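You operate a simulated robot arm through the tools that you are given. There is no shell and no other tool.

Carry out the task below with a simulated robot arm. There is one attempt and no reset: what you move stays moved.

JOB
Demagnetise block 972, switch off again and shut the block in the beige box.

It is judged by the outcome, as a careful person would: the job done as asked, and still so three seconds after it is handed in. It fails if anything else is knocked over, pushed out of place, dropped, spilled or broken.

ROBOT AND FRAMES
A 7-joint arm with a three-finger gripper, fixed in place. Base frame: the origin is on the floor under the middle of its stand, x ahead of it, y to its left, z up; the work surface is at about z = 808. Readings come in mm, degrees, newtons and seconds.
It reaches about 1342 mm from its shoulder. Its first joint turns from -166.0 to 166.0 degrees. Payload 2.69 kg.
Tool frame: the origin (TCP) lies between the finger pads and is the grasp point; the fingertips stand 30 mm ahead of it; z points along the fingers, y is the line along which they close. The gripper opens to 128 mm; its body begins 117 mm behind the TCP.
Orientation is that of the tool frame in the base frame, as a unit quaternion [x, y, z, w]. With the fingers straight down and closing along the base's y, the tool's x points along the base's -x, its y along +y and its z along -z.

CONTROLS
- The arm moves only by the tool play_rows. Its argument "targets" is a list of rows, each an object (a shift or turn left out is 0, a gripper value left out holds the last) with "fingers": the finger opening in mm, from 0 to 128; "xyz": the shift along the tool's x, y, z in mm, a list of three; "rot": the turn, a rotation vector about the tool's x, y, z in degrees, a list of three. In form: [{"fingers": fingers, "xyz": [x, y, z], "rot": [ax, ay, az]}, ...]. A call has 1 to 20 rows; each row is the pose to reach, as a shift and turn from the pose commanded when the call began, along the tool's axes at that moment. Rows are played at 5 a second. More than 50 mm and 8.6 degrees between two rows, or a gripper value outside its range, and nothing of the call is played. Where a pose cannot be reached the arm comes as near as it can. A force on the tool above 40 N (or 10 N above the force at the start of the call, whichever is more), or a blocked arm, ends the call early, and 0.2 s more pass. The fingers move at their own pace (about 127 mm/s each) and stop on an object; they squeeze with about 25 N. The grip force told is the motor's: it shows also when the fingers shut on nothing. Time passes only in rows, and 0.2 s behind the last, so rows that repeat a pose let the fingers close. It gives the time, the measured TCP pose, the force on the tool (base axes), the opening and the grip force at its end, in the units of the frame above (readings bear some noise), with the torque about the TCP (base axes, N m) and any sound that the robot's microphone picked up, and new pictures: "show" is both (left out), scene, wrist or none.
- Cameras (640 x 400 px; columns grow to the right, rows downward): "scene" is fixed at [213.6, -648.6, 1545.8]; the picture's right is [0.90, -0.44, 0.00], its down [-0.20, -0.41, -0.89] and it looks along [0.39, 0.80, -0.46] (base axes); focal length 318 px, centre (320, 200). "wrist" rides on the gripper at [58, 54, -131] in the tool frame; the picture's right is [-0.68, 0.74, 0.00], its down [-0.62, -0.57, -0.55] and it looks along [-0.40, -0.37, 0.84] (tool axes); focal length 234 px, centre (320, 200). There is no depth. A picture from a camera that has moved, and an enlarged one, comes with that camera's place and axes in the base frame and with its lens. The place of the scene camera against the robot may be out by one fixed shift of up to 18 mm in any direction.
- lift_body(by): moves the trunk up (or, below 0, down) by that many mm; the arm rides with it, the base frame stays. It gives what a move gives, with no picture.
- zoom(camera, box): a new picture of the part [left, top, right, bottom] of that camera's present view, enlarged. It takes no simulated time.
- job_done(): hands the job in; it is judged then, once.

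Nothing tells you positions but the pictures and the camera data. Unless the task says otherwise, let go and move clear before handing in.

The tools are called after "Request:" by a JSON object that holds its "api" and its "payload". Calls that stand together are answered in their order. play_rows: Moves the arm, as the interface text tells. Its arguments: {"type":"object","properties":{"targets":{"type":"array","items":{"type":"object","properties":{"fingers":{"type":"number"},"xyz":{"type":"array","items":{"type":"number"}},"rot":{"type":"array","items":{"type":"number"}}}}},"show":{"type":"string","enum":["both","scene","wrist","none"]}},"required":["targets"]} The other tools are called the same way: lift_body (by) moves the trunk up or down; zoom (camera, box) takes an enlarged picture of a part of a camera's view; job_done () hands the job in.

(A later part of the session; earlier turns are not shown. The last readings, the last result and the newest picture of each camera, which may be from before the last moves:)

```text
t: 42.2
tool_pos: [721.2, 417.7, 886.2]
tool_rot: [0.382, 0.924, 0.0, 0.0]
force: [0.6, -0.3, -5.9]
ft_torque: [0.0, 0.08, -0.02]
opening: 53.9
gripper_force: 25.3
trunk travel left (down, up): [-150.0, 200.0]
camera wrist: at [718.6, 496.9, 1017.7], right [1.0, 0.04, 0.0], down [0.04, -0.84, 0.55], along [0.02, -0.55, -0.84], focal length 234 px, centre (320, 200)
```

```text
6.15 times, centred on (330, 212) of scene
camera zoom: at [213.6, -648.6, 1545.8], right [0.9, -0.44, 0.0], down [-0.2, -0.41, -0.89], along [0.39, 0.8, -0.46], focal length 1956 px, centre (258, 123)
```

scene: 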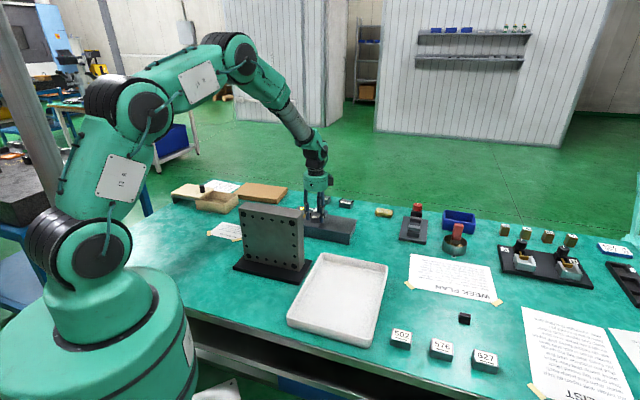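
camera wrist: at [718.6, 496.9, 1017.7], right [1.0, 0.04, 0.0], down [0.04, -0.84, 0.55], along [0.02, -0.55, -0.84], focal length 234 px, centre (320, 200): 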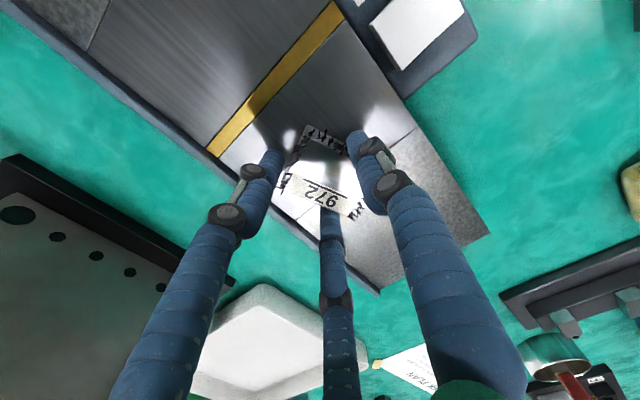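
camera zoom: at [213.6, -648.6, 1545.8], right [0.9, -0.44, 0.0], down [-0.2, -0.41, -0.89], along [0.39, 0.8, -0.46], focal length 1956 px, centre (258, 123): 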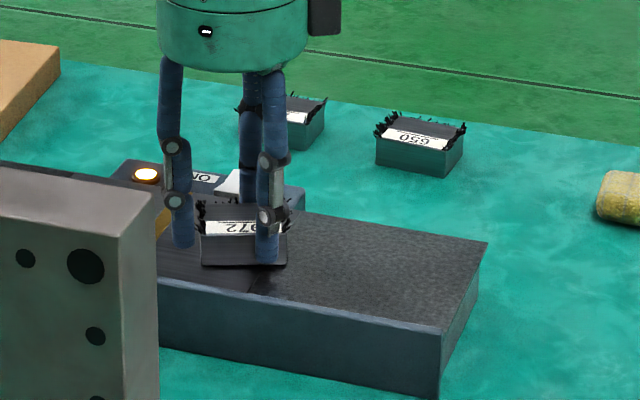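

Filings still cling; the hover height grew slightly, so I'll lower about 1.5 mm and continue slowly across the gold gap line.

Request:
{"api": "play_rows", "payload": {"targets": [{"xyz": [2, 0, 1]}, {"xyz": [7, 0.1, 1.6]}, {"xyz": [13, 0.2, 1.6]}, {"xyz": [19, 0.3, 1.6]}, {"xyz": [25, 0.4, 1.6]}, {"xyz": [31, 0.5, 1.6]}, {"xyz": [37, 0.6, 1.6]}, {"xyz": [43, 0.7, 1.6]}, {"xyz": [49, 0.8, 1.6]}, {"xyz": [55, 0.9, 1.6]}, {"xyz": [61, 1, 1.6]}, {"xyz": [66, 1.1, 1.6]}, {"xyz": [66, 1.1, 1.6]}]}}

Request:
{"api": "zoom", "payload": {"camera": "wrist", "box": [220, 90, 420, 250]}}

Request:
{"api": "zoom", "payload": {"camera": "scene", "box": [290, 180, 370, 245]}}

```text
t: 45.0
tool_pos: [675.4, 467.3, 884.9]
tool_rot: [0.383, 0.924, 0.001, 0.0]
force: [2.0, -0.9, 2.6]
ft_torque: [0.09, 0.13, -0.06]
opening: 54.3
gripper_force: 24.6
trunk travel left (down, up): [-150.0, 200.0]
camera wrist: at [671.8, 545.0, 1015.8], right [1.0, 0.04, 0.0], down [0.03, -0.84, 0.55], along [0.02, -0.55, -0.84], focal length 234 px, centre (320, 200)
```

scene: 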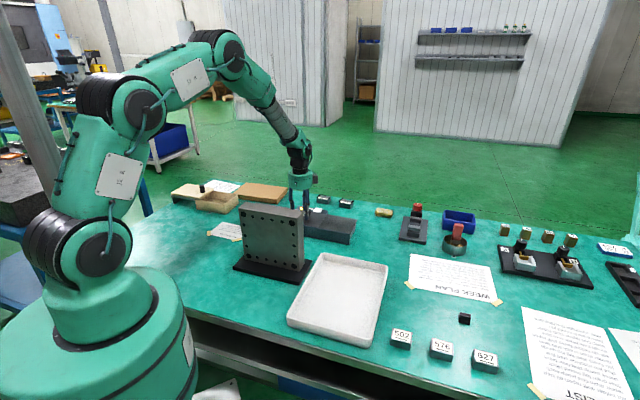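
wrist: 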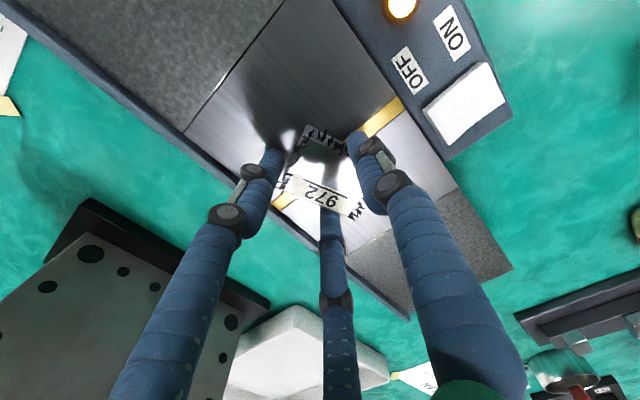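

```text
2.50 times, centred on (320, 170) of wrist
camera zoom: at [671.8, 545.0, 1015.8], right [1.0, 0.04, 0.0], down [0.03, -0.84, 0.55], along [0.02, -0.55, -0.84], focal length 585 px, centre (320, 275)
```

zoom: 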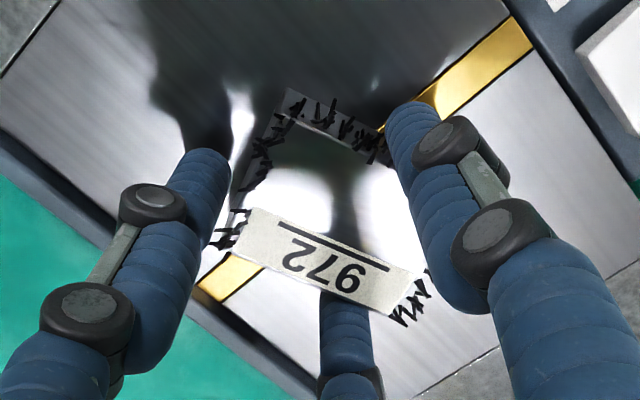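

```text
6.15 times, centred on (330, 212) of scene
camera zoom: at [213.6, -648.6, 1545.8], right [0.9, -0.44, 0.0], down [-0.2, -0.41, -0.89], along [0.39, 0.8, -0.46], focal length 1956 px, centre (258, 123)
```

zoom: 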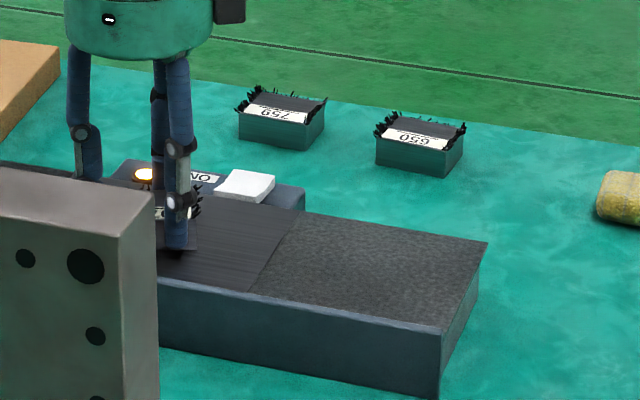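

The block is right over the gap in light contact with the plate. Now I withdraw it slowly along the plate, away from the gap, with the field still on.

Request:
{"api": "play_rows", "payload": {"targets": [{"xyz": [4, 0.1, -0.4]}, {"xyz": [9, 0.2, -0.4]}, {"xyz": [14, 0.3, -0.4]}, {"xyz": [19, 0.4, -0.4]}, {"xyz": [24, 0.4, -0.4]}, {"xyz": [30, 0.5, -0.4]}, {"xyz": [36, 0.6, -0.4]}, {"xyz": [42, 0.7, -0.4]}, {"xyz": [48, 0.8, -0.4]}, {"xyz": [54, 0.9, -0.4]}, {"xyz": [60, 1, -0.4]}, {"xyz": [66, 1.1, -0.4]}, {"xyz": [72, 1.2, -0.4]}, {"xyz": [78, 1.3, -0.4]}, {"xyz": [84, 1.4, -0.4]}, {"xyz": [90, 1.5, -0.4]}, {"xyz": [96, 1.6, -0.4]}, {"xyz": [102, 1.7, -0.4]}, {"xyz": [108, 1.8, -0.4]}, {"xyz": [114, 1.9, -0.4]}]}}

Request:
{"api": "zoom", "payload": {"camera": "wrist", "box": [220, 90, 420, 250]}}

```text
t: 49.2
tool_pos: [596.9, 547.6, 883.7]
tool_rot: [0.384, 0.923, 0.0, 0.0]
force: [-1.7, 1.0, -1.6]
ft_torque: [0.06, -0.11, 0.03]
opening: 54.0
gripper_force: 25.0
trunk travel left (down, up): [-150.0, 200.0]
camera wrist: at [593.5, 626.1, 1015.8], right [1.0, 0.04, 0.0], down [0.04, -0.84, 0.55], along [0.02, -0.55, -0.84], focal length 234 px, centre (320, 200)
```

scene: 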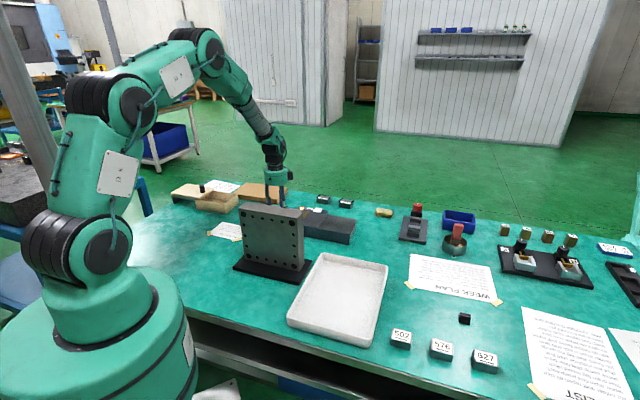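
wrist: 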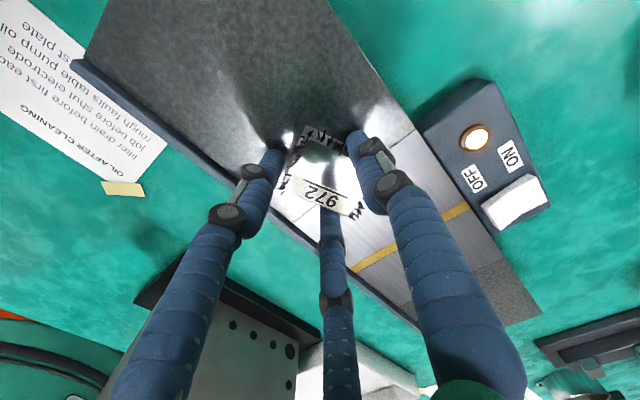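

```text
2.50 times, centred on (320, 170) of wrist
camera zoom: at [593.5, 626.1, 1015.8], right [1.0, 0.04, 0.0], down [0.04, -0.84, 0.55], along [0.02, -0.55, -0.84], focal length 585 px, centre (320, 275)
```

zoom: 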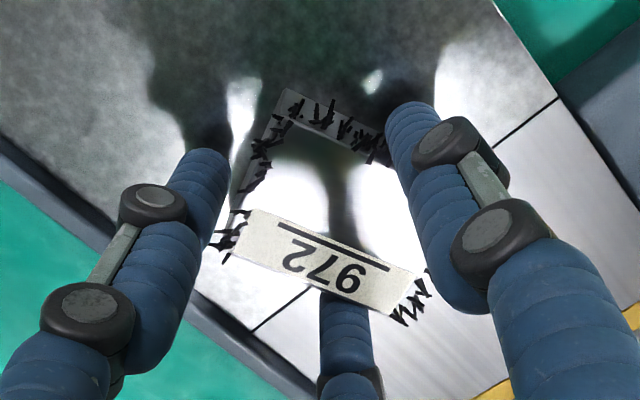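

The filings are still there; I'll continue the slow withdrawal all the way to and beyond the plate's end.

Request:
{"api": "play_rows", "payload": {"targets": [{"xyz": [6, 0.1, 0]}, {"xyz": [12, 0.2, 0]}, {"xyz": [18, 0.3, 0]}, {"xyz": [24, 0.4, 0]}, {"xyz": [30, 0.5, 0]}, {"xyz": [36, 0.6, -0.3]}, {"xyz": [42, 0.7, -0.5]}, {"xyz": [48, 0.8, -0.8]}, {"xyz": [54, 0.9, -1]}, {"xyz": [60, 1, -1]}, {"xyz": [66, 1.1, -1]}, {"xyz": [72, 1.2, -1]}, {"xyz": [78, 1.3, -1]}, {"xyz": [84, 1.4, -1]}, {"xyz": [90, 1.5, -1.5]}, {"xyz": [96, 1.6, -2]}, {"xyz": [102, 1.7, -3]}, {"xyz": [109, 1.8, -5]}, {"xyz": [116, 1.9, -8]}, {"xyz": [123, 2, -12]}]}}

Request:
{"api": "zoom", "payload": {"camera": "wrist", "box": [220, 90, 420, 250]}}

```text
t: 53.4
tool_pos: [510.0, 635.8, 896.5]
tool_rot: [0.383, 0.924, 0.0, 0.0]
force: [0.8, 0.5, -5.2]
ft_torque: [0.03, 0.03, 0.02]
opening: 54.2
gripper_force: 25.2
trunk travel left (down, up): [-150.0, 200.0]
camera wrist: at [508.1, 714.8, 1027.6], right [1.0, 0.04, 0.0], down [0.04, -0.83, 0.55], along [0.02, -0.55, -0.84], focal length 234 px, centre (320, 200)
```

scene: 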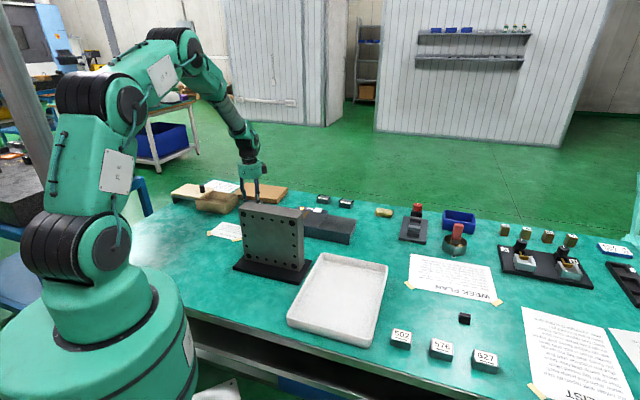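
wrist: 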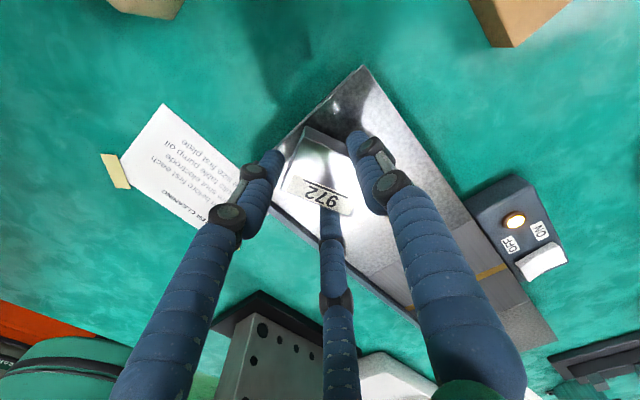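

```text
2.50 times, centred on (320, 170) of wrist
camera zoom: at [508.1, 714.8, 1027.6], right [1.0, 0.04, 0.0], down [0.04, -0.83, 0.55], along [0.02, -0.55, -0.84], focal length 585 px, centre (320, 275)
```

zoom: 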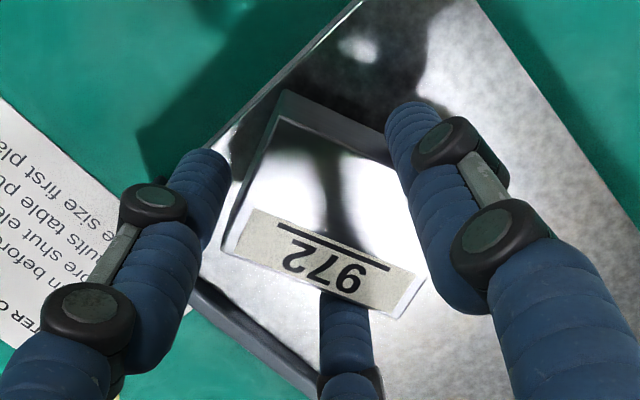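

The filings have dropped off block 972, so it's demagnetised. Now I'll lift it and carry it over the open box, well away from the device, before switching off.

Request:
{"api": "play_rows", "payload": {"targets": [{"xyz": [0, 0, -30]}, {"xyz": [5, 0, -60]}, {"xyz": [30, 4, -75]}, {"xyz": [60, 9, -75]}, {"xyz": [90, 13, -75]}, {"xyz": [120, 18, -75]}, {"xyz": [150, 22, -75]}, {"xyz": [180, 27, -75]}, {"xyz": [200, 30, -75]}, {"xyz": [212, 31.7, -75]}, {"xyz": [212, 31.7, -75]}]}}

Request:
{"api": "zoom", "payload": {"camera": "wrist", "box": [180, 60, 460, 260]}}

Request:
{"api": "zoom", "payload": {"camera": "scene", "box": [160, 120, 280, 220]}}

```text
t: 55.8
tool_pos: [383.6, 809.7, 974.9]
tool_rot: [0.383, 0.924, 0.0, 0.0]
force: [-0.1, -0.2, -5.8]
ft_torque: [-0.02, 0.01, 0.01]
opening: 53.9
gripper_force: 25.0
trunk travel left (down, up): [-150.0, 200.0]
camera wrist: at [380.2, 888.5, 1106.4], right [1.0, 0.04, 0.0], down [0.04, -0.83, 0.55], along [0.02, -0.55, -0.84], focal length 234 px, centre (320, 200)
```

scene: 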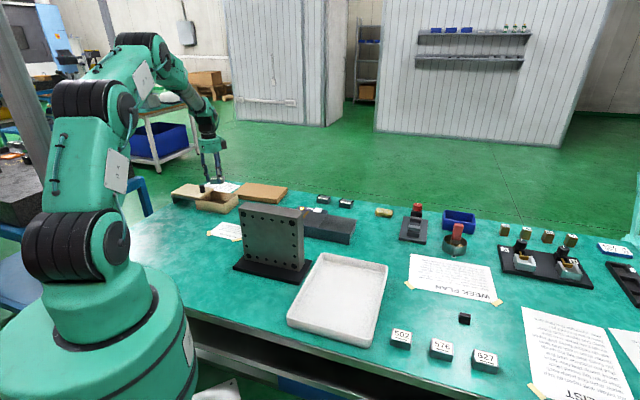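
wrist: 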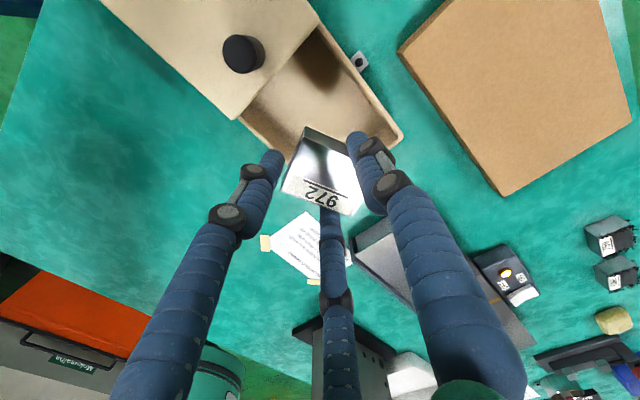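

```text
2.00 times, centred on (320, 160) of wrist
camera zoom: at [380.2, 888.5, 1106.4], right [1.0, 0.04, 0.0], down [0.04, -0.83, 0.55], along [0.02, -0.55, -0.84], focal length 468 px, centre (320, 280)
```

zoom: 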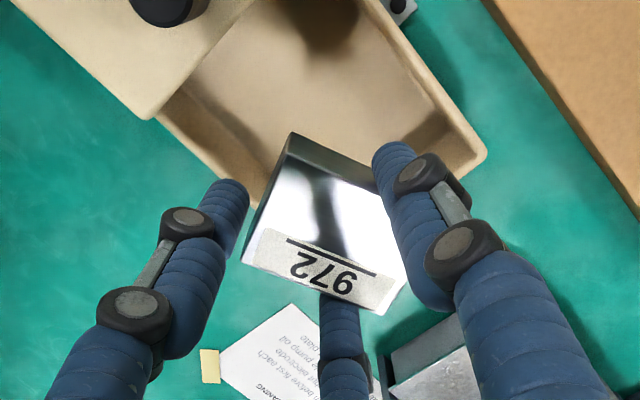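

```text
4.00 times, centred on (220, 170) of scene
camera zoom: at [213.6, -648.6, 1545.8], right [0.9, -0.44, 0.0], down [-0.2, -0.41, -0.89], along [0.39, 0.8, -0.46], focal length 1272 px, centre (720, 320)
```

zoom: 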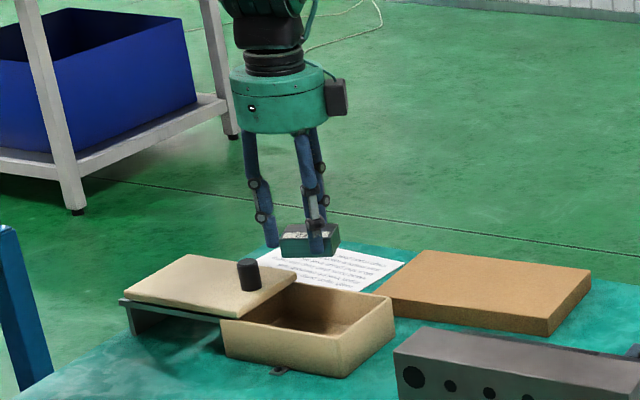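

The block is over the open box, aligned with the opening. I'll descend into it.

Request:
{"api": "play_rows", "payload": {"targets": [{"xyz": [0, 0, 30]}, {"xyz": [0, 0, 60]}, {"xyz": [0, 0, 80]}, {"xyz": [0, 0, 92]}, {"xyz": [0, 0, 102]}, {"xyz": [0, 0, 110]}, {"xyz": [0, 0, 113]}, {"xyz": [0, 0, 113]}]}}

Request:
{"api": "zoom", "payload": {"camera": "wrist", "box": [180, 60, 460, 260]}}

Request:
{"api": "zoom", "payload": {"camera": "scene", "box": [160, 130, 280, 230]}}

```text
t: 57.6
tool_pos: [384.9, 809.3, 859.4]
tool_rot: [0.383, 0.924, 0.0, 0.0]
force: [-0.1, 0.6, -6.0]
ft_torque: [0.0, 0.04, -0.02]
opening: 53.8
gripper_force: 25.3
trunk travel left (down, up): [-150.0, 200.0]
camera wrist: at [382.3, 887.6, 990.4], right [1.0, 0.04, 0.0], down [0.04, -0.84, 0.55], along [0.02, -0.55, -0.84], focal length 234 px, centre (320, 200)
```

scene: 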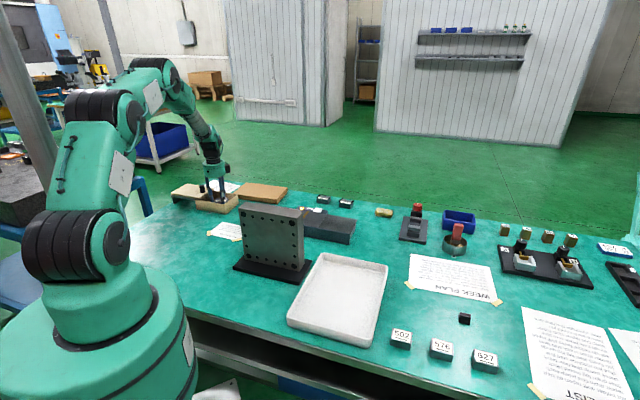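
wrist: 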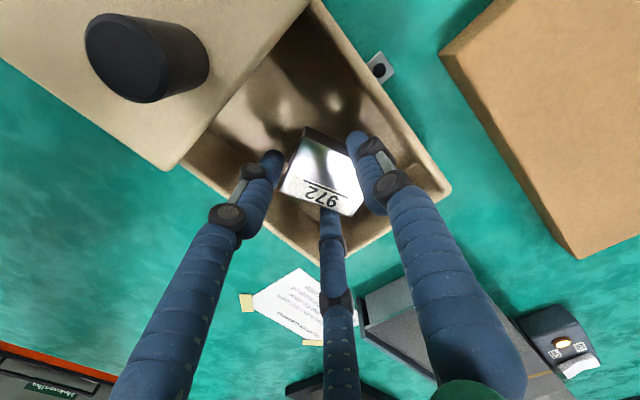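

```text
2.00 times, centred on (320, 160) of wrist
camera zoom: at [382.3, 887.6, 990.4], right [1.0, 0.04, 0.0], down [0.04, -0.84, 0.55], along [0.02, -0.55, -0.84], focal length 468 px, centre (320, 280)
```

zoom: 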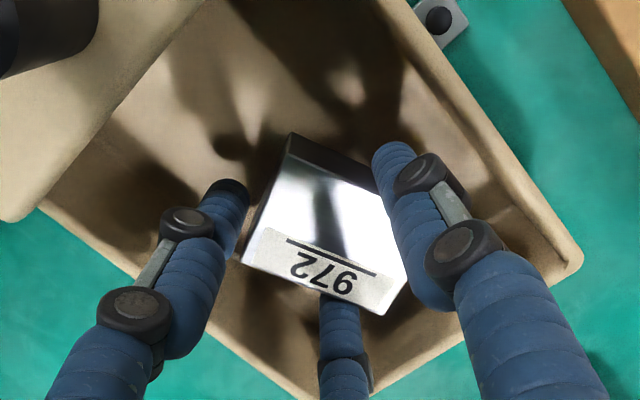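

```text
4.00 times, centred on (220, 180) of scene
camera zoom: at [213.6, -648.6, 1545.8], right [0.9, -0.44, 0.0], down [-0.2, -0.41, -0.89], along [0.39, 0.8, -0.46], focal length 1272 px, centre (720, 280)
```

zoom: 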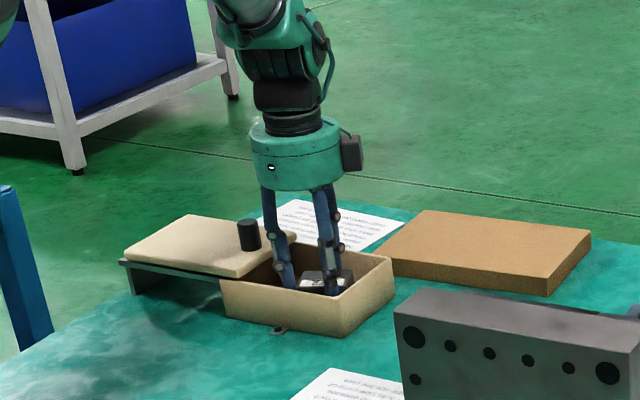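

The block and fingers are inside the box with clearance all round. Lowering gently to feel the floor.

Request:
{"api": "play_rows", "payload": {"targets": [{"xyz": [0, 0, 3]}, {"xyz": [0, 0, 5]}, {"xyz": [0, 0, 7]}, {"xyz": [0, 0, 8]}], "show": "none"}}

```text
t: 58.6
tool_pos: [383.1, 809.7, 851.2]
tool_rot: [0.383, 0.924, -0.001, 0.0]
force: [0.7, 0.2, -4.3]
ft_torque: [0.0, 0.04, -0.05]
opening: 54.1
gripper_force: 24.3
trunk travel left (down, up): [-150.0, 200.0]
```

No contact yet; continuing down 1 mm at a time.

Request:
{"api": "play_rows", "payload": {"targets": [{"xyz": [0, 0, 1]}, {"xyz": [0, 0, 2]}, {"xyz": [0, 0, 3]}], "show": "none"}}

```text
t: 59.4
tool_pos: [383.7, 808.3, 848.9]
tool_rot: [0.383, 0.924, 0.0, 0.001]
force: [-0.1, -1.0, -4.9]
ft_torque: [0.01, 0.05, 0.02]
opening: 53.8
gripper_force: 24.5
trunk travel left (down, up): [-150.0, 200.0]
```

Request:
{"api": "play_rows", "payload": {"targets": [{"xyz": [0, 0, 1]}, {"xyz": [0, 0, 2]}], "show": "wrist"}}

Request:
{"api": "zoom", "payload": {"camera": "wrist", "box": [220, 80, 420, 240]}}

```text
t: 60.0
tool_pos: [383.9, 808.7, 845.7]
tool_rot: [0.383, 0.924, 0.0, 0.0]
force: [0.0, -0.2, -6.2]
ft_torque: [0.03, 0.02, 0.04]
opening: 53.9
gripper_force: 24.8
trunk travel left (down, up): [-150.0, 200.0]
camera wrist: at [381.3, 887.3, 977.1], right [1.0, 0.04, 0.0], down [0.04, -0.83, 0.55], along [0.02, -0.55, -0.84], focal length 234 px, centre (320, 200)
```

wrist: 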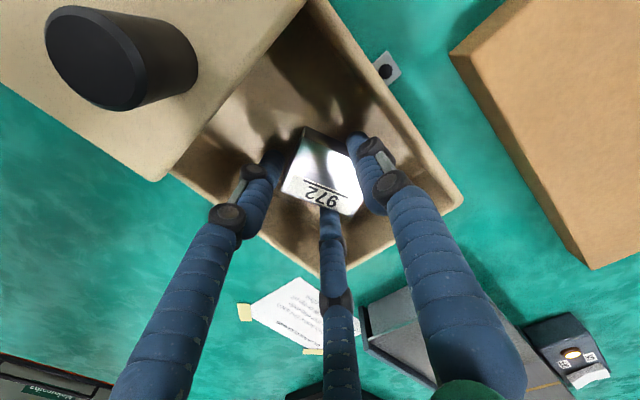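

```text
2.50 times, centred on (320, 160) of wrist
camera zoom: at [381.3, 887.3, 977.1], right [1.0, 0.04, 0.0], down [0.04, -0.83, 0.55], along [0.02, -0.55, -0.84], focal length 585 px, centre (320, 300)
```

zoom: 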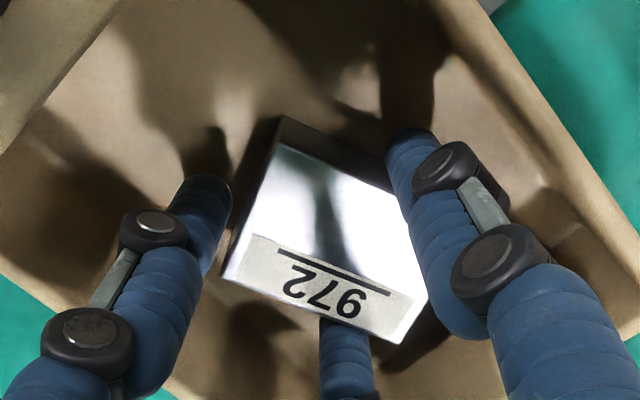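

Request:
{"api": "play_rows", "payload": {"targets": [{"xyz": [0, 0, 1]}, {"xyz": [0, 0, 1.5]}], "show": "none"}}

```text
t: 60.6
tool_pos: [383.5, 808.4, 846.0]
tool_rot: [0.383, 0.924, 0.001, 0.0]
force: [-0.2, -0.2, 7.2]
ft_torque: [-0.02, 0.33, -0.03]
opening: 54.0
gripper_force: 25.0
trunk travel left (down, up): [-150.0, 200.0]
```

Contact with the box floor (force went from -6 to +7 N). I'll open the fingers just enough to release, then check.

Request:
{"api": "play_rows", "payload": {"targets": [{"fingers": 58, "xyz": [0, 0, -0.5]}, {"fingers": 64, "xyz": [0, 0, -0.5]}, {"fingers": 68, "xyz": [0, 0, -0.5]}, {"fingers": 68, "xyz": [0, 0, -0.5]}]}}

Request:
{"api": "zoom", "payload": {"camera": "wrist", "box": [220, 80, 420, 240]}}

```text
t: 61.6
tool_pos: [384.3, 808.3, 844.9]
tool_rot: [0.382, 0.924, 0.0, 0.0]
force: [-1.0, 0.0, 0.6]
ft_torque: [-0.01, -0.04, 0.0]
opening: 68.2
gripper_force: 0.0
trunk travel left (down, up): [-150.0, 200.0]
camera wrist: at [381.0, 887.1, 976.6], right [1.0, 0.04, 0.0], down [0.04, -0.84, 0.55], along [0.02, -0.55, -0.84], focal length 234 px, centre (320, 200)
```

scene: 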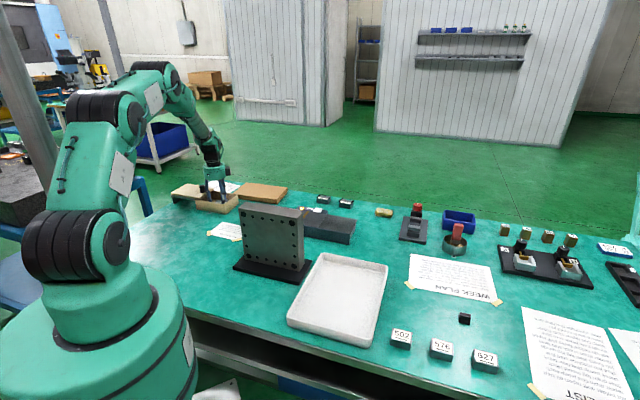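
wrist: 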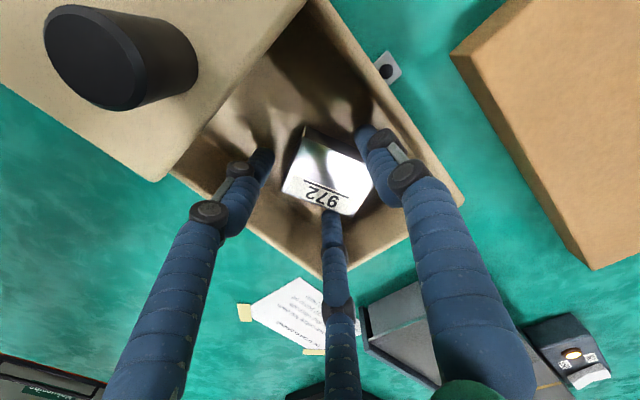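

```text
2.50 times, centred on (320, 160) of wrist
camera zoom: at [381.0, 887.1, 976.6], right [1.0, 0.04, 0.0], down [0.04, -0.84, 0.55], along [0.02, -0.55, -0.84], focal length 585 px, centre (320, 300)
```

zoom: 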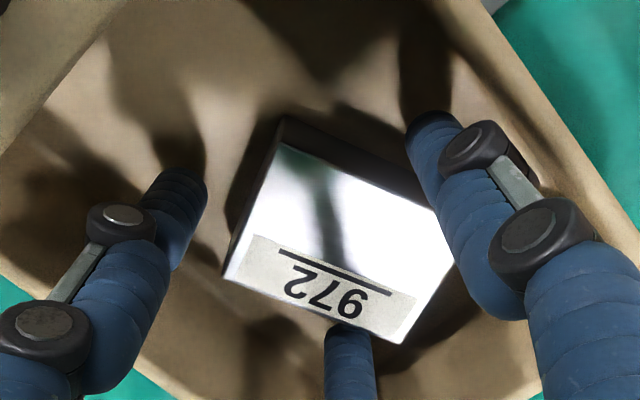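

Block 972 is released on the box floor. I'll lift straight up slowly first, then higher.

Request:
{"api": "play_rows", "payload": {"targets": [{"xyz": [0, 0, -8]}, {"xyz": [0, 0, -20]}, {"xyz": [0, 0, -40]}, {"xyz": [0, 0, -75]}, {"xyz": [0, 0, -115]}, {"xyz": [0, 0, -150]}, {"xyz": [0, 0, -150]}]}}

Request:
{"api": "zoom", "payload": {"camera": "wrist", "box": [180, 60, 460, 260]}}

Request:
{"api": "zoom", "payload": {"camera": "scene", "box": [160, 150, 280, 230]}}

```text
t: 63.2
tool_pos: [382.6, 808.6, 992.3]
tool_rot: [0.383, 0.924, 0.001, 0.0]
force: [1.0, -0.4, -0.1]
ft_torque: [0.06, -0.03, 0.02]
opening: 67.8
gripper_force: 0.0
trunk travel left (down, up): [-150.0, 200.0]
camera wrist: at [379.3, 888.0, 1124.8], right [1.0, 0.04, 0.0], down [0.04, -0.84, 0.55], along [0.02, -0.55, -0.84], focal length 234 px, centre (320, 200)
```

scene: 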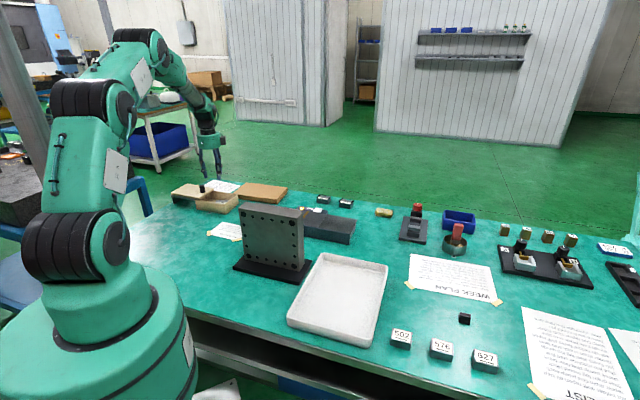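
wrist: 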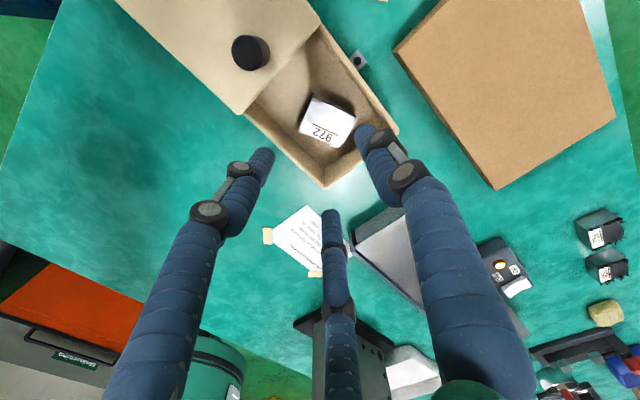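

```text
2.00 times, centred on (320, 160) of wrist
camera zoom: at [379.3, 888.0, 1124.8], right [1.0, 0.04, 0.0], down [0.04, -0.84, 0.55], along [0.02, -0.55, -0.84], focal length 468 px, centre (320, 280)
```

zoom: 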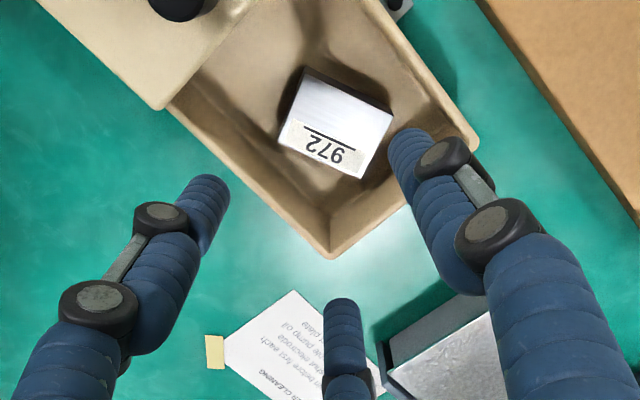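

```text
5.00 times, centred on (220, 190) of scene
camera zoom: at [213.6, -648.6, 1545.8], right [0.9, -0.44, 0.0], down [-0.2, -0.41, -0.89], along [0.39, 0.8, -0.46], focal length 1590 px, centre (820, 250)
```

zoom: 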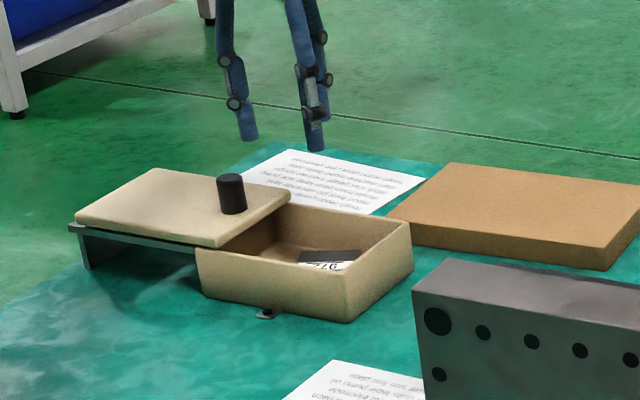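

The block lies flat in the box. Following the order of the job, I now go back to switch the demagnetiser off.

Request:
{"api": "play_rows", "payload": {"targets": [{"fingers": 110, "xyz": [-40, 11, -10]}, {"xyz": [-80, 22, -10]}, {"xyz": [-120, 33, -10]}, {"xyz": [-160, 44, -10]}, {"xyz": [-200, 56, -10]}, {"xyz": [-240, 67, -10]}, {"xyz": [-280, 78, -10]}, {"xyz": [-320, 89, -5]}, {"xyz": [-360, 100, 5]}, {"xyz": [-400, 111, 25]}, {"xyz": [-434.8, 120.9, 43]}, {"xyz": [-434.8, 120.9, 43]}]}}

Request:
{"api": "zoom", "payload": {"camera": "wrist", "box": [240, 120, 400, 250]}}

Request:
{"api": "zoom", "payload": {"camera": "scene", "box": [160, 160, 360, 250]}}

```text
t: 65.8
tool_pos: [776.6, 584.2, 951.8]
tool_rot: [0.383, 0.924, 0.0, 0.001]
force: [0.4, -1.4, 0.1]
ft_torque: [0.08, 0.05, 0.0]
opening: 110.2
gripper_force: 0.0
trunk travel left (down, up): [-150.0, 200.0]
camera wrist: at [774.7, 662.8, 1083.5], right [1.0, 0.04, 0.0], down [0.04, -0.84, 0.55], along [0.02, -0.55, -0.84], focal length 234 px, centre (320, 200)
```

scene: 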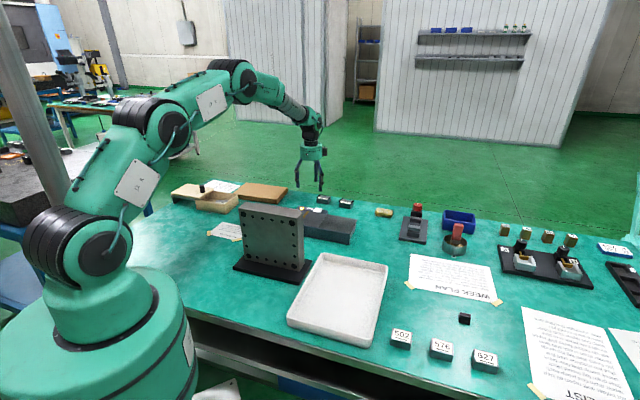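
wrist: 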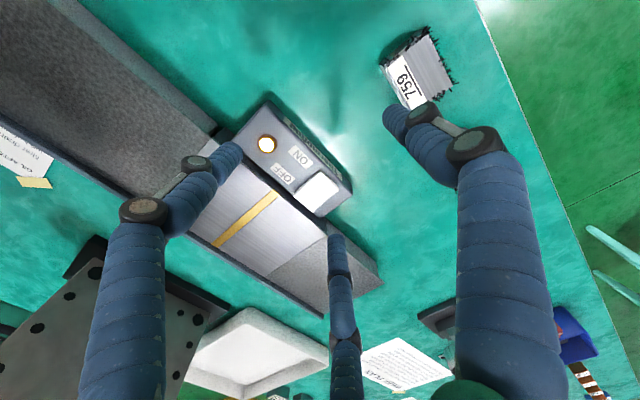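

```text
3.08 times, centred on (320, 185) of wrist
camera zoom: at [774.7, 662.8, 1083.5], right [1.0, 0.04, 0.0], down [0.04, -0.84, 0.55], along [0.02, -0.55, -0.84], focal length 720 px, centre (320, 246)
```

zoom: 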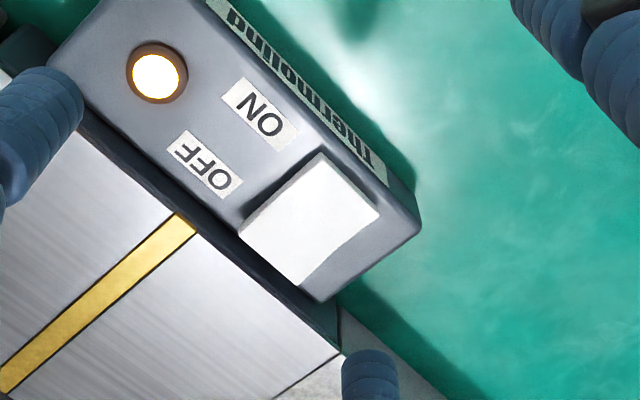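

```text
3.20 times, centred on (260, 205) of scene
camera zoom: at [213.6, -648.6, 1545.8], right [0.9, -0.44, 0.0], down [-0.2, -0.41, -0.89], along [0.39, 0.8, -0.46], focal length 1017 px, centre (512, 184)
```

zoom: 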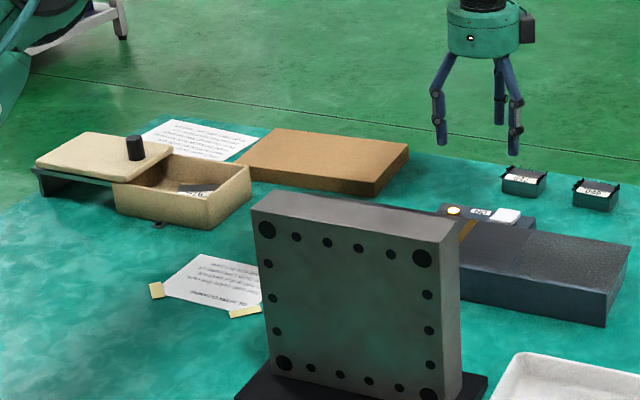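

The lamp is lit and the OFF (inner) half of the rocker is now raised; its centre is at about (776, 515). I'll close the fingers and move above the OFF half.

Request:
{"api": "play_rows", "payload": {"targets": [{"fingers": 0, "xyz": [-16, -21, 0]}, {"xyz": [-32, -43, 10]}, {"xyz": [-47, -63.3, 30]}, {"xyz": [-47, -63.3, 50]}, {"xyz": [-47, -63.3, 66]}, {"xyz": [-47, -63.3, 66]}, {"xyz": [-47, -63.3, 66]}]}}

Request:
{"api": "zoom", "payload": {"camera": "wrist", "box": [240, 100, 400, 250]}}

Request:
{"api": "zoom", "payload": {"camera": "scene", "box": [290, 160, 370, 230]}}

```text
t: 67.4
tool_pos: [765.2, 508.3, 885.4]
tool_rot: [0.382, 0.924, 0.0, 0.0]
force: [0.1, 0.0, -1.0]
ft_torque: [-0.01, -0.01, 0.03]
opening: 2.3
gripper_force: 25.2
trunk travel left (down, up): [-150.0, 200.0]
camera wrist: at [762.3, 587.5, 1016.6], right [1.0, 0.04, 0.0], down [0.04, -0.84, 0.55], along [0.02, -0.55, -0.84], focal length 234 px, centre (320, 200)
```

scene: 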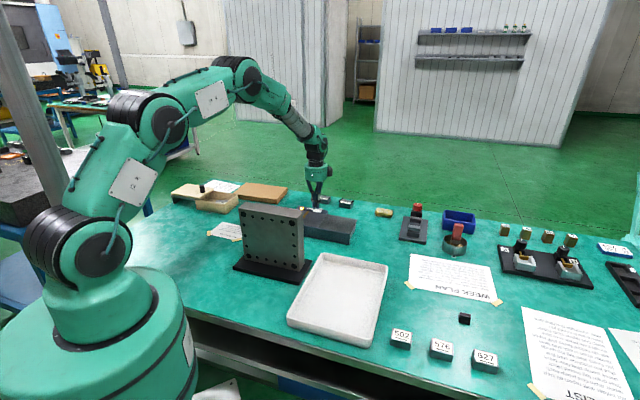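
wrist: 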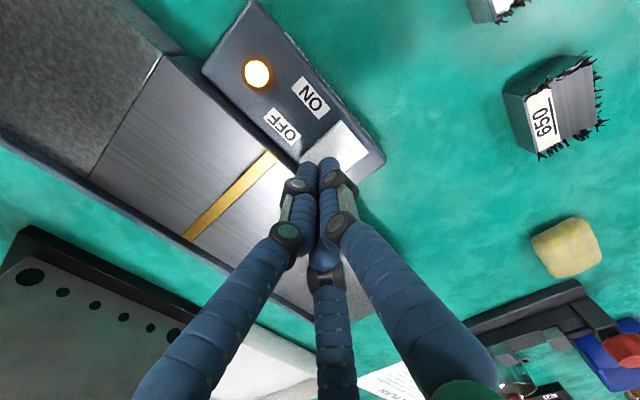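

```text
2.67 times, centred on (320, 175) of wrist
camera zoom: at [762.3, 587.5, 1016.6], right [1.0, 0.04, 0.0], down [0.04, -0.84, 0.55], along [0.02, -0.55, -0.84], focal length 624 px, centre (320, 267)
```

zoom: 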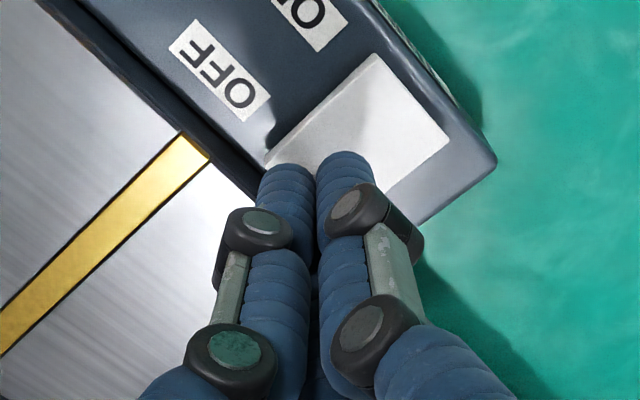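

```text
5.71 times, centred on (330, 195) of scene
camera zoom: at [213.6, -648.6, 1545.8], right [0.9, -0.44, 0.0], down [-0.2, -0.41, -0.89], along [0.39, 0.8, -0.46], focal length 1817 px, centre (263, 229)
```

zoom: 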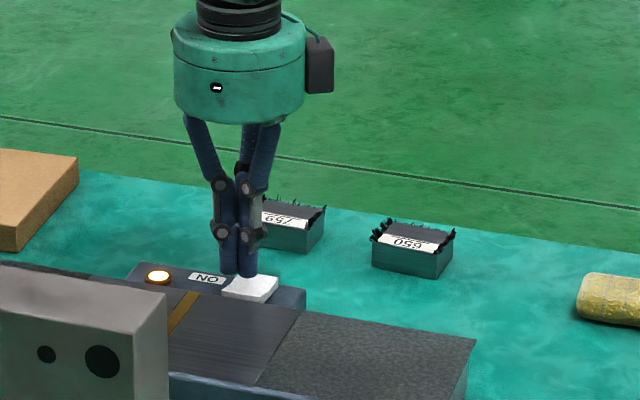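

Positioned over the inner (OFF) half, clear of the plate edge. Pressing slowly with force monitoring.

Request:
{"api": "play_rows", "payload": {"targets": [{"xyz": [-2, -1.3, 5]}, {"xyz": [-2, -1.3, 10]}, {"xyz": [-2, -1.3, 13]}, {"xyz": [-2, -1.3, 15]}, {"xyz": [-2, -1.3, 17]}, {"xyz": [-2, -1.3, 19]}, {"xyz": [-2, -1.3, 20.5]}]}}

Request:
{"api": "zoom", "payload": {"camera": "wrist", "box": [200, 40, 400, 200]}}

```text
t: 69.0
tool_pos: [765.5, 505.8, 868.2]
tool_rot: [0.382, 0.924, 0.001, 0.0]
force: [-3.8, -6.1, 16.5]
ft_torque: [0.02, -0.03, 0.02]
opening: 6.1
gripper_force: 31.2
trunk travel left (down, up): [-150.0, 200.0]
heard: click, click, click
camera wrist: at [762.1, 583.9, 999.8], right [1.0, 0.04, 0.0], down [0.03, -0.84, 0.55], along [0.02, -0.55, -0.84], focal length 234 px, centre (320, 200)
```

scene: 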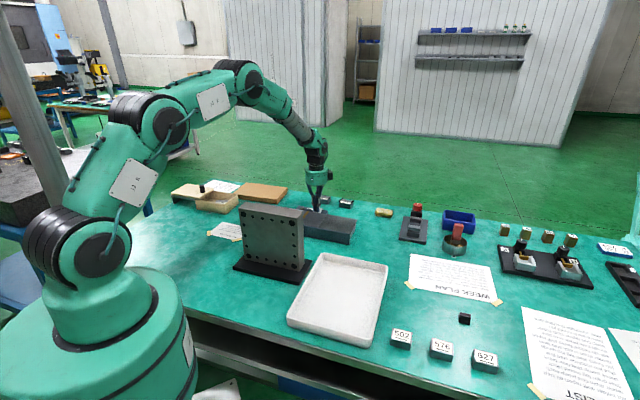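
wrist: 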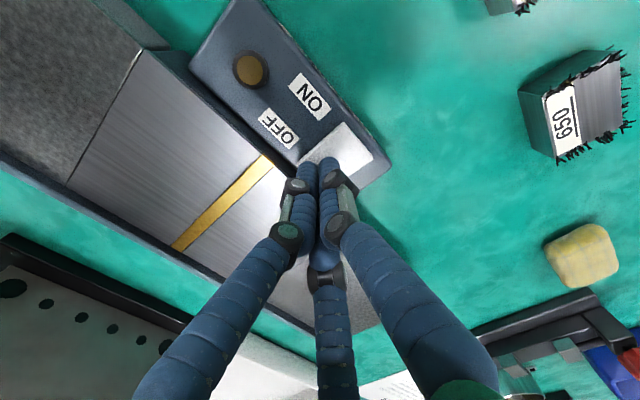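

```text
2.50 times, centred on (300, 120) of wrist
camera zoom: at [762.1, 583.9, 999.8], right [1.0, 0.04, 0.0], down [0.03, -0.84, 0.55], along [0.02, -0.55, -0.84], focal length 585 px, centre (370, 400)
```

zoom: 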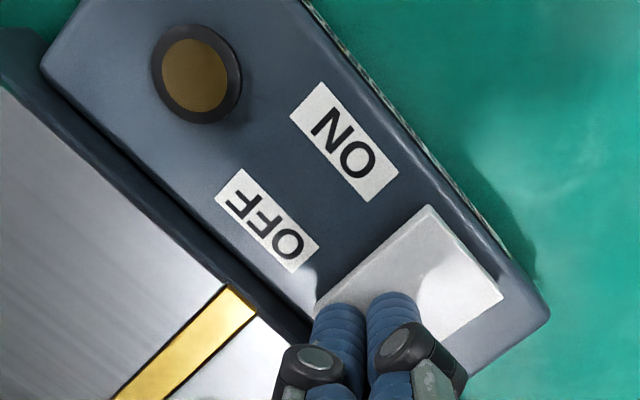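

Clicks heard and the lamp is dark now. I'll lift off gently and verify that the rocker stays at OFF.

Request:
{"api": "play_rows", "payload": {"targets": [{"xyz": [0, 0, -5]}, {"xyz": [0, 0, -15]}, {"xyz": [0, 0, -40]}, {"xyz": [0, 0, -40]}]}}

Request:
{"api": "zoom", "payload": {"camera": "wrist", "box": [200, 40, 400, 200]}}

Request:
{"api": "zoom", "payload": {"camera": "scene", "box": [290, 185, 370, 235]}}

```text
t: 70.0
tool_pos: [764.0, 505.2, 907.3]
tool_rot: [0.383, 0.924, 0.0, 0.0]
force: [-0.1, -0.1, 0.1]
ft_torque: [0.01, -0.03, 0.01]
opening: 2.2
gripper_force: 32.2
trunk travel left (down, up): [-150.0, 200.0]
camera wrist: at [761.4, 584.3, 1038.4], right [1.0, 0.04, 0.0], down [0.04, -0.84, 0.55], along [0.02, -0.55, -0.84], focal length 234 px, centre (320, 200)
```

scene: 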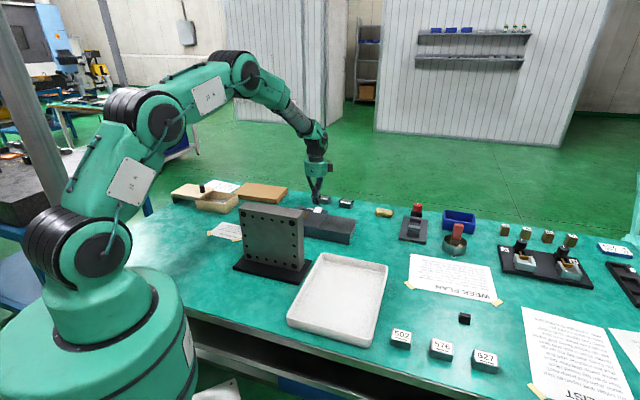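
wrist: 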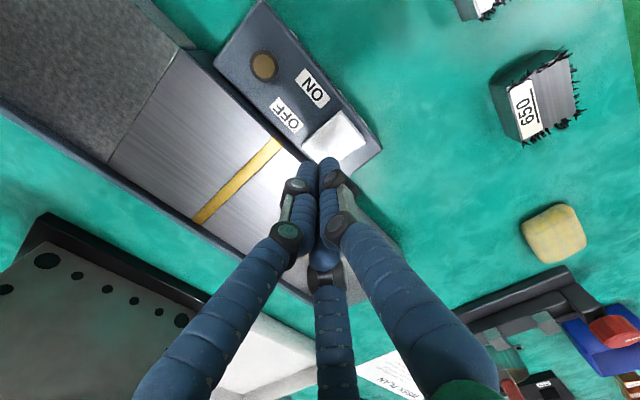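

```text
2.50 times, centred on (300, 120) of wrist
camera zoom: at [761.4, 584.3, 1038.4], right [1.0, 0.04, 0.0], down [0.04, -0.84, 0.55], along [0.02, -0.55, -0.84], focal length 585 px, centre (370, 400)
```

zoom: 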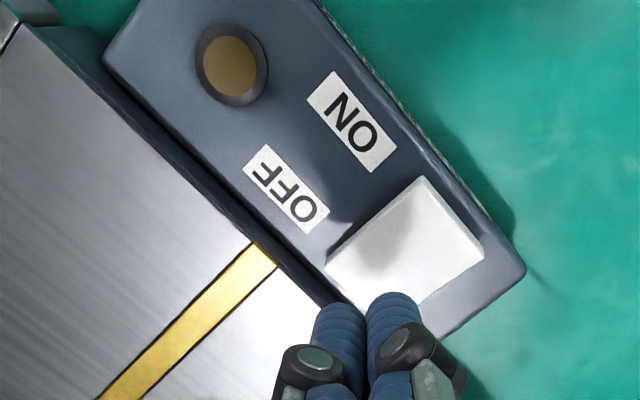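

```text
8.00 times, centred on (330, 210) of scene
camera zoom: at [213.6, -648.6, 1545.8], right [0.9, -0.44, 0.0], down [-0.2, -0.41, -0.89], along [0.39, 0.8, -0.46], focal length 2544 px, centre (240, 120)
```

zoom: 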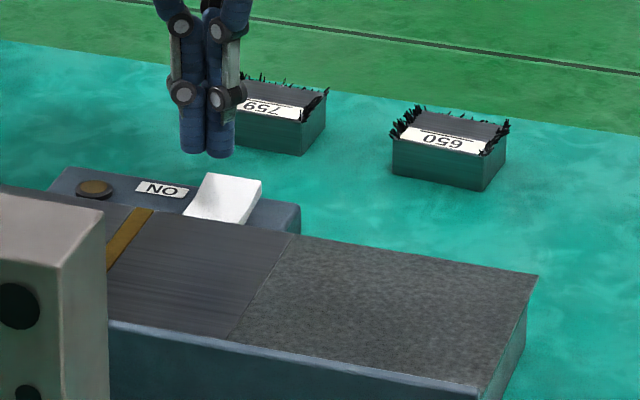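

The switch is off: the lamp is dark and the rocker is back to its original state. Now I'll travel back to the lid's knob.

Request:
{"api": "play_rows", "payload": {"targets": [{"xyz": [0, 0, -40]}, {"xyz": [20, -2, -80]}, {"fingers": 80, "xyz": [60, -5, -98]}, {"xyz": [102, -8, -98]}, {"xyz": [145, -12, -98]}, {"xyz": [188, -15, -98]}, {"xyz": [231, -19, -98]}, {"xyz": [274, -23, -98]}, {"xyz": [317, -26, -98]}, {"xyz": [360, -30, -98]}, {"xyz": [403, -33, -98]}, {"xyz": [446, -37, -98]}, {"xyz": [489, -41, -98]}, {"xyz": [530, -44, -98]}, {"xyz": [562, -47, -98]}, {"xyz": [580.7, -48, -98]}, {"xyz": [580.7, -48, -70]}, {"xyz": [580.7, -48, -50]}, {"xyz": [580.7, -48, -50]}]}}

Request:
{"api": "zoom", "payload": {"camera": "wrist", "box": [220, 100, 420, 260]}}

Request:
{"api": "zoom", "payload": {"camera": "scene", "box": [150, 140, 270, 230]}}

```text
t: 74.0
tool_pos: [323.0, 883.2, 954.4]
tool_rot: [0.382, 0.924, 0.0, 0.0]
force: [0.4, -0.3, -0.2]
ft_torque: [-0.04, 0.01, 0.02]
opening: 80.1
gripper_force: 0.1
trunk travel left (down, up): [-150.0, 200.0]
camera wrist: at [319.8, 961.9, 1086.5], right [1.0, 0.04, 0.0], down [0.04, -0.84, 0.55], along [0.02, -0.55, -0.84], focal length 234 px, centre (320, 200)
```

scene: 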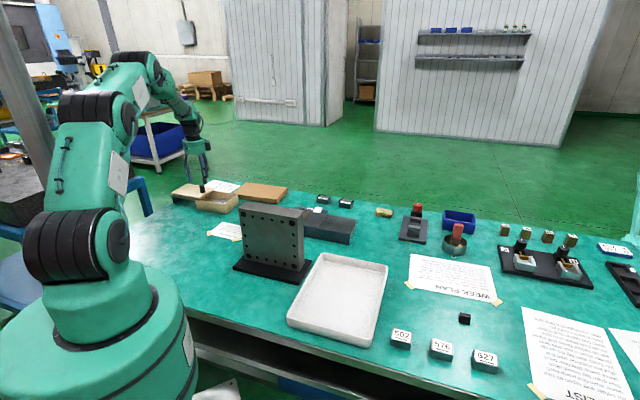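
wrist: 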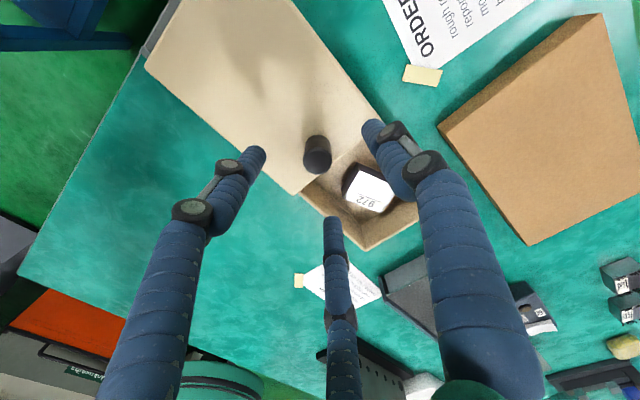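

```text
2.50 times, centred on (320, 180) of wrist
camera zoom: at [319.8, 961.9, 1086.5], right [1.0, 0.04, 0.0], down [0.04, -0.84, 0.55], along [0.02, -0.55, -0.84], focal length 585 px, centre (320, 250)
```

zoom: 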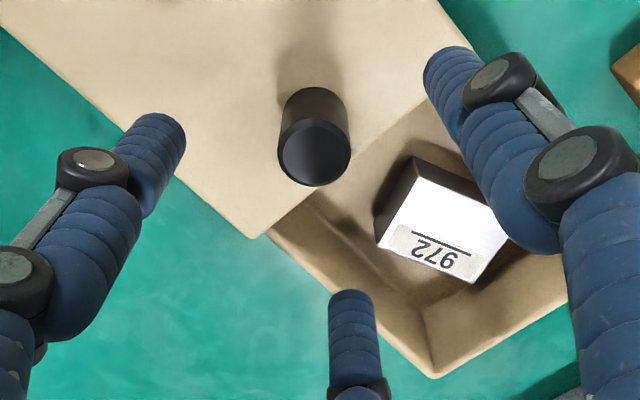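

```text
4.44 times, centred on (210, 185) of scene
camera zoom: at [213.6, -648.6, 1545.8], right [0.9, -0.44, 0.0], down [-0.2, -0.41, -0.89], along [0.39, 0.8, -0.46], focal length 1413 px, centre (809, 267)
```

zoom: 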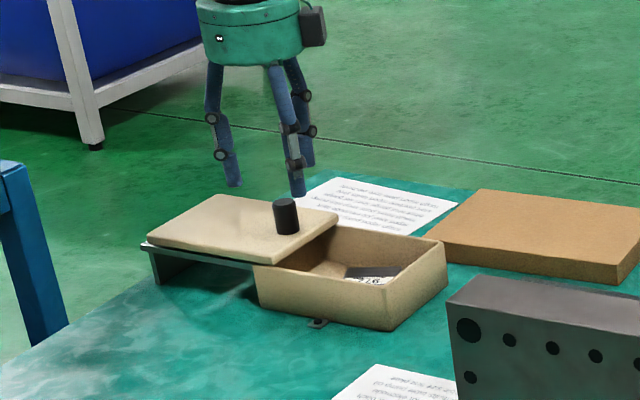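

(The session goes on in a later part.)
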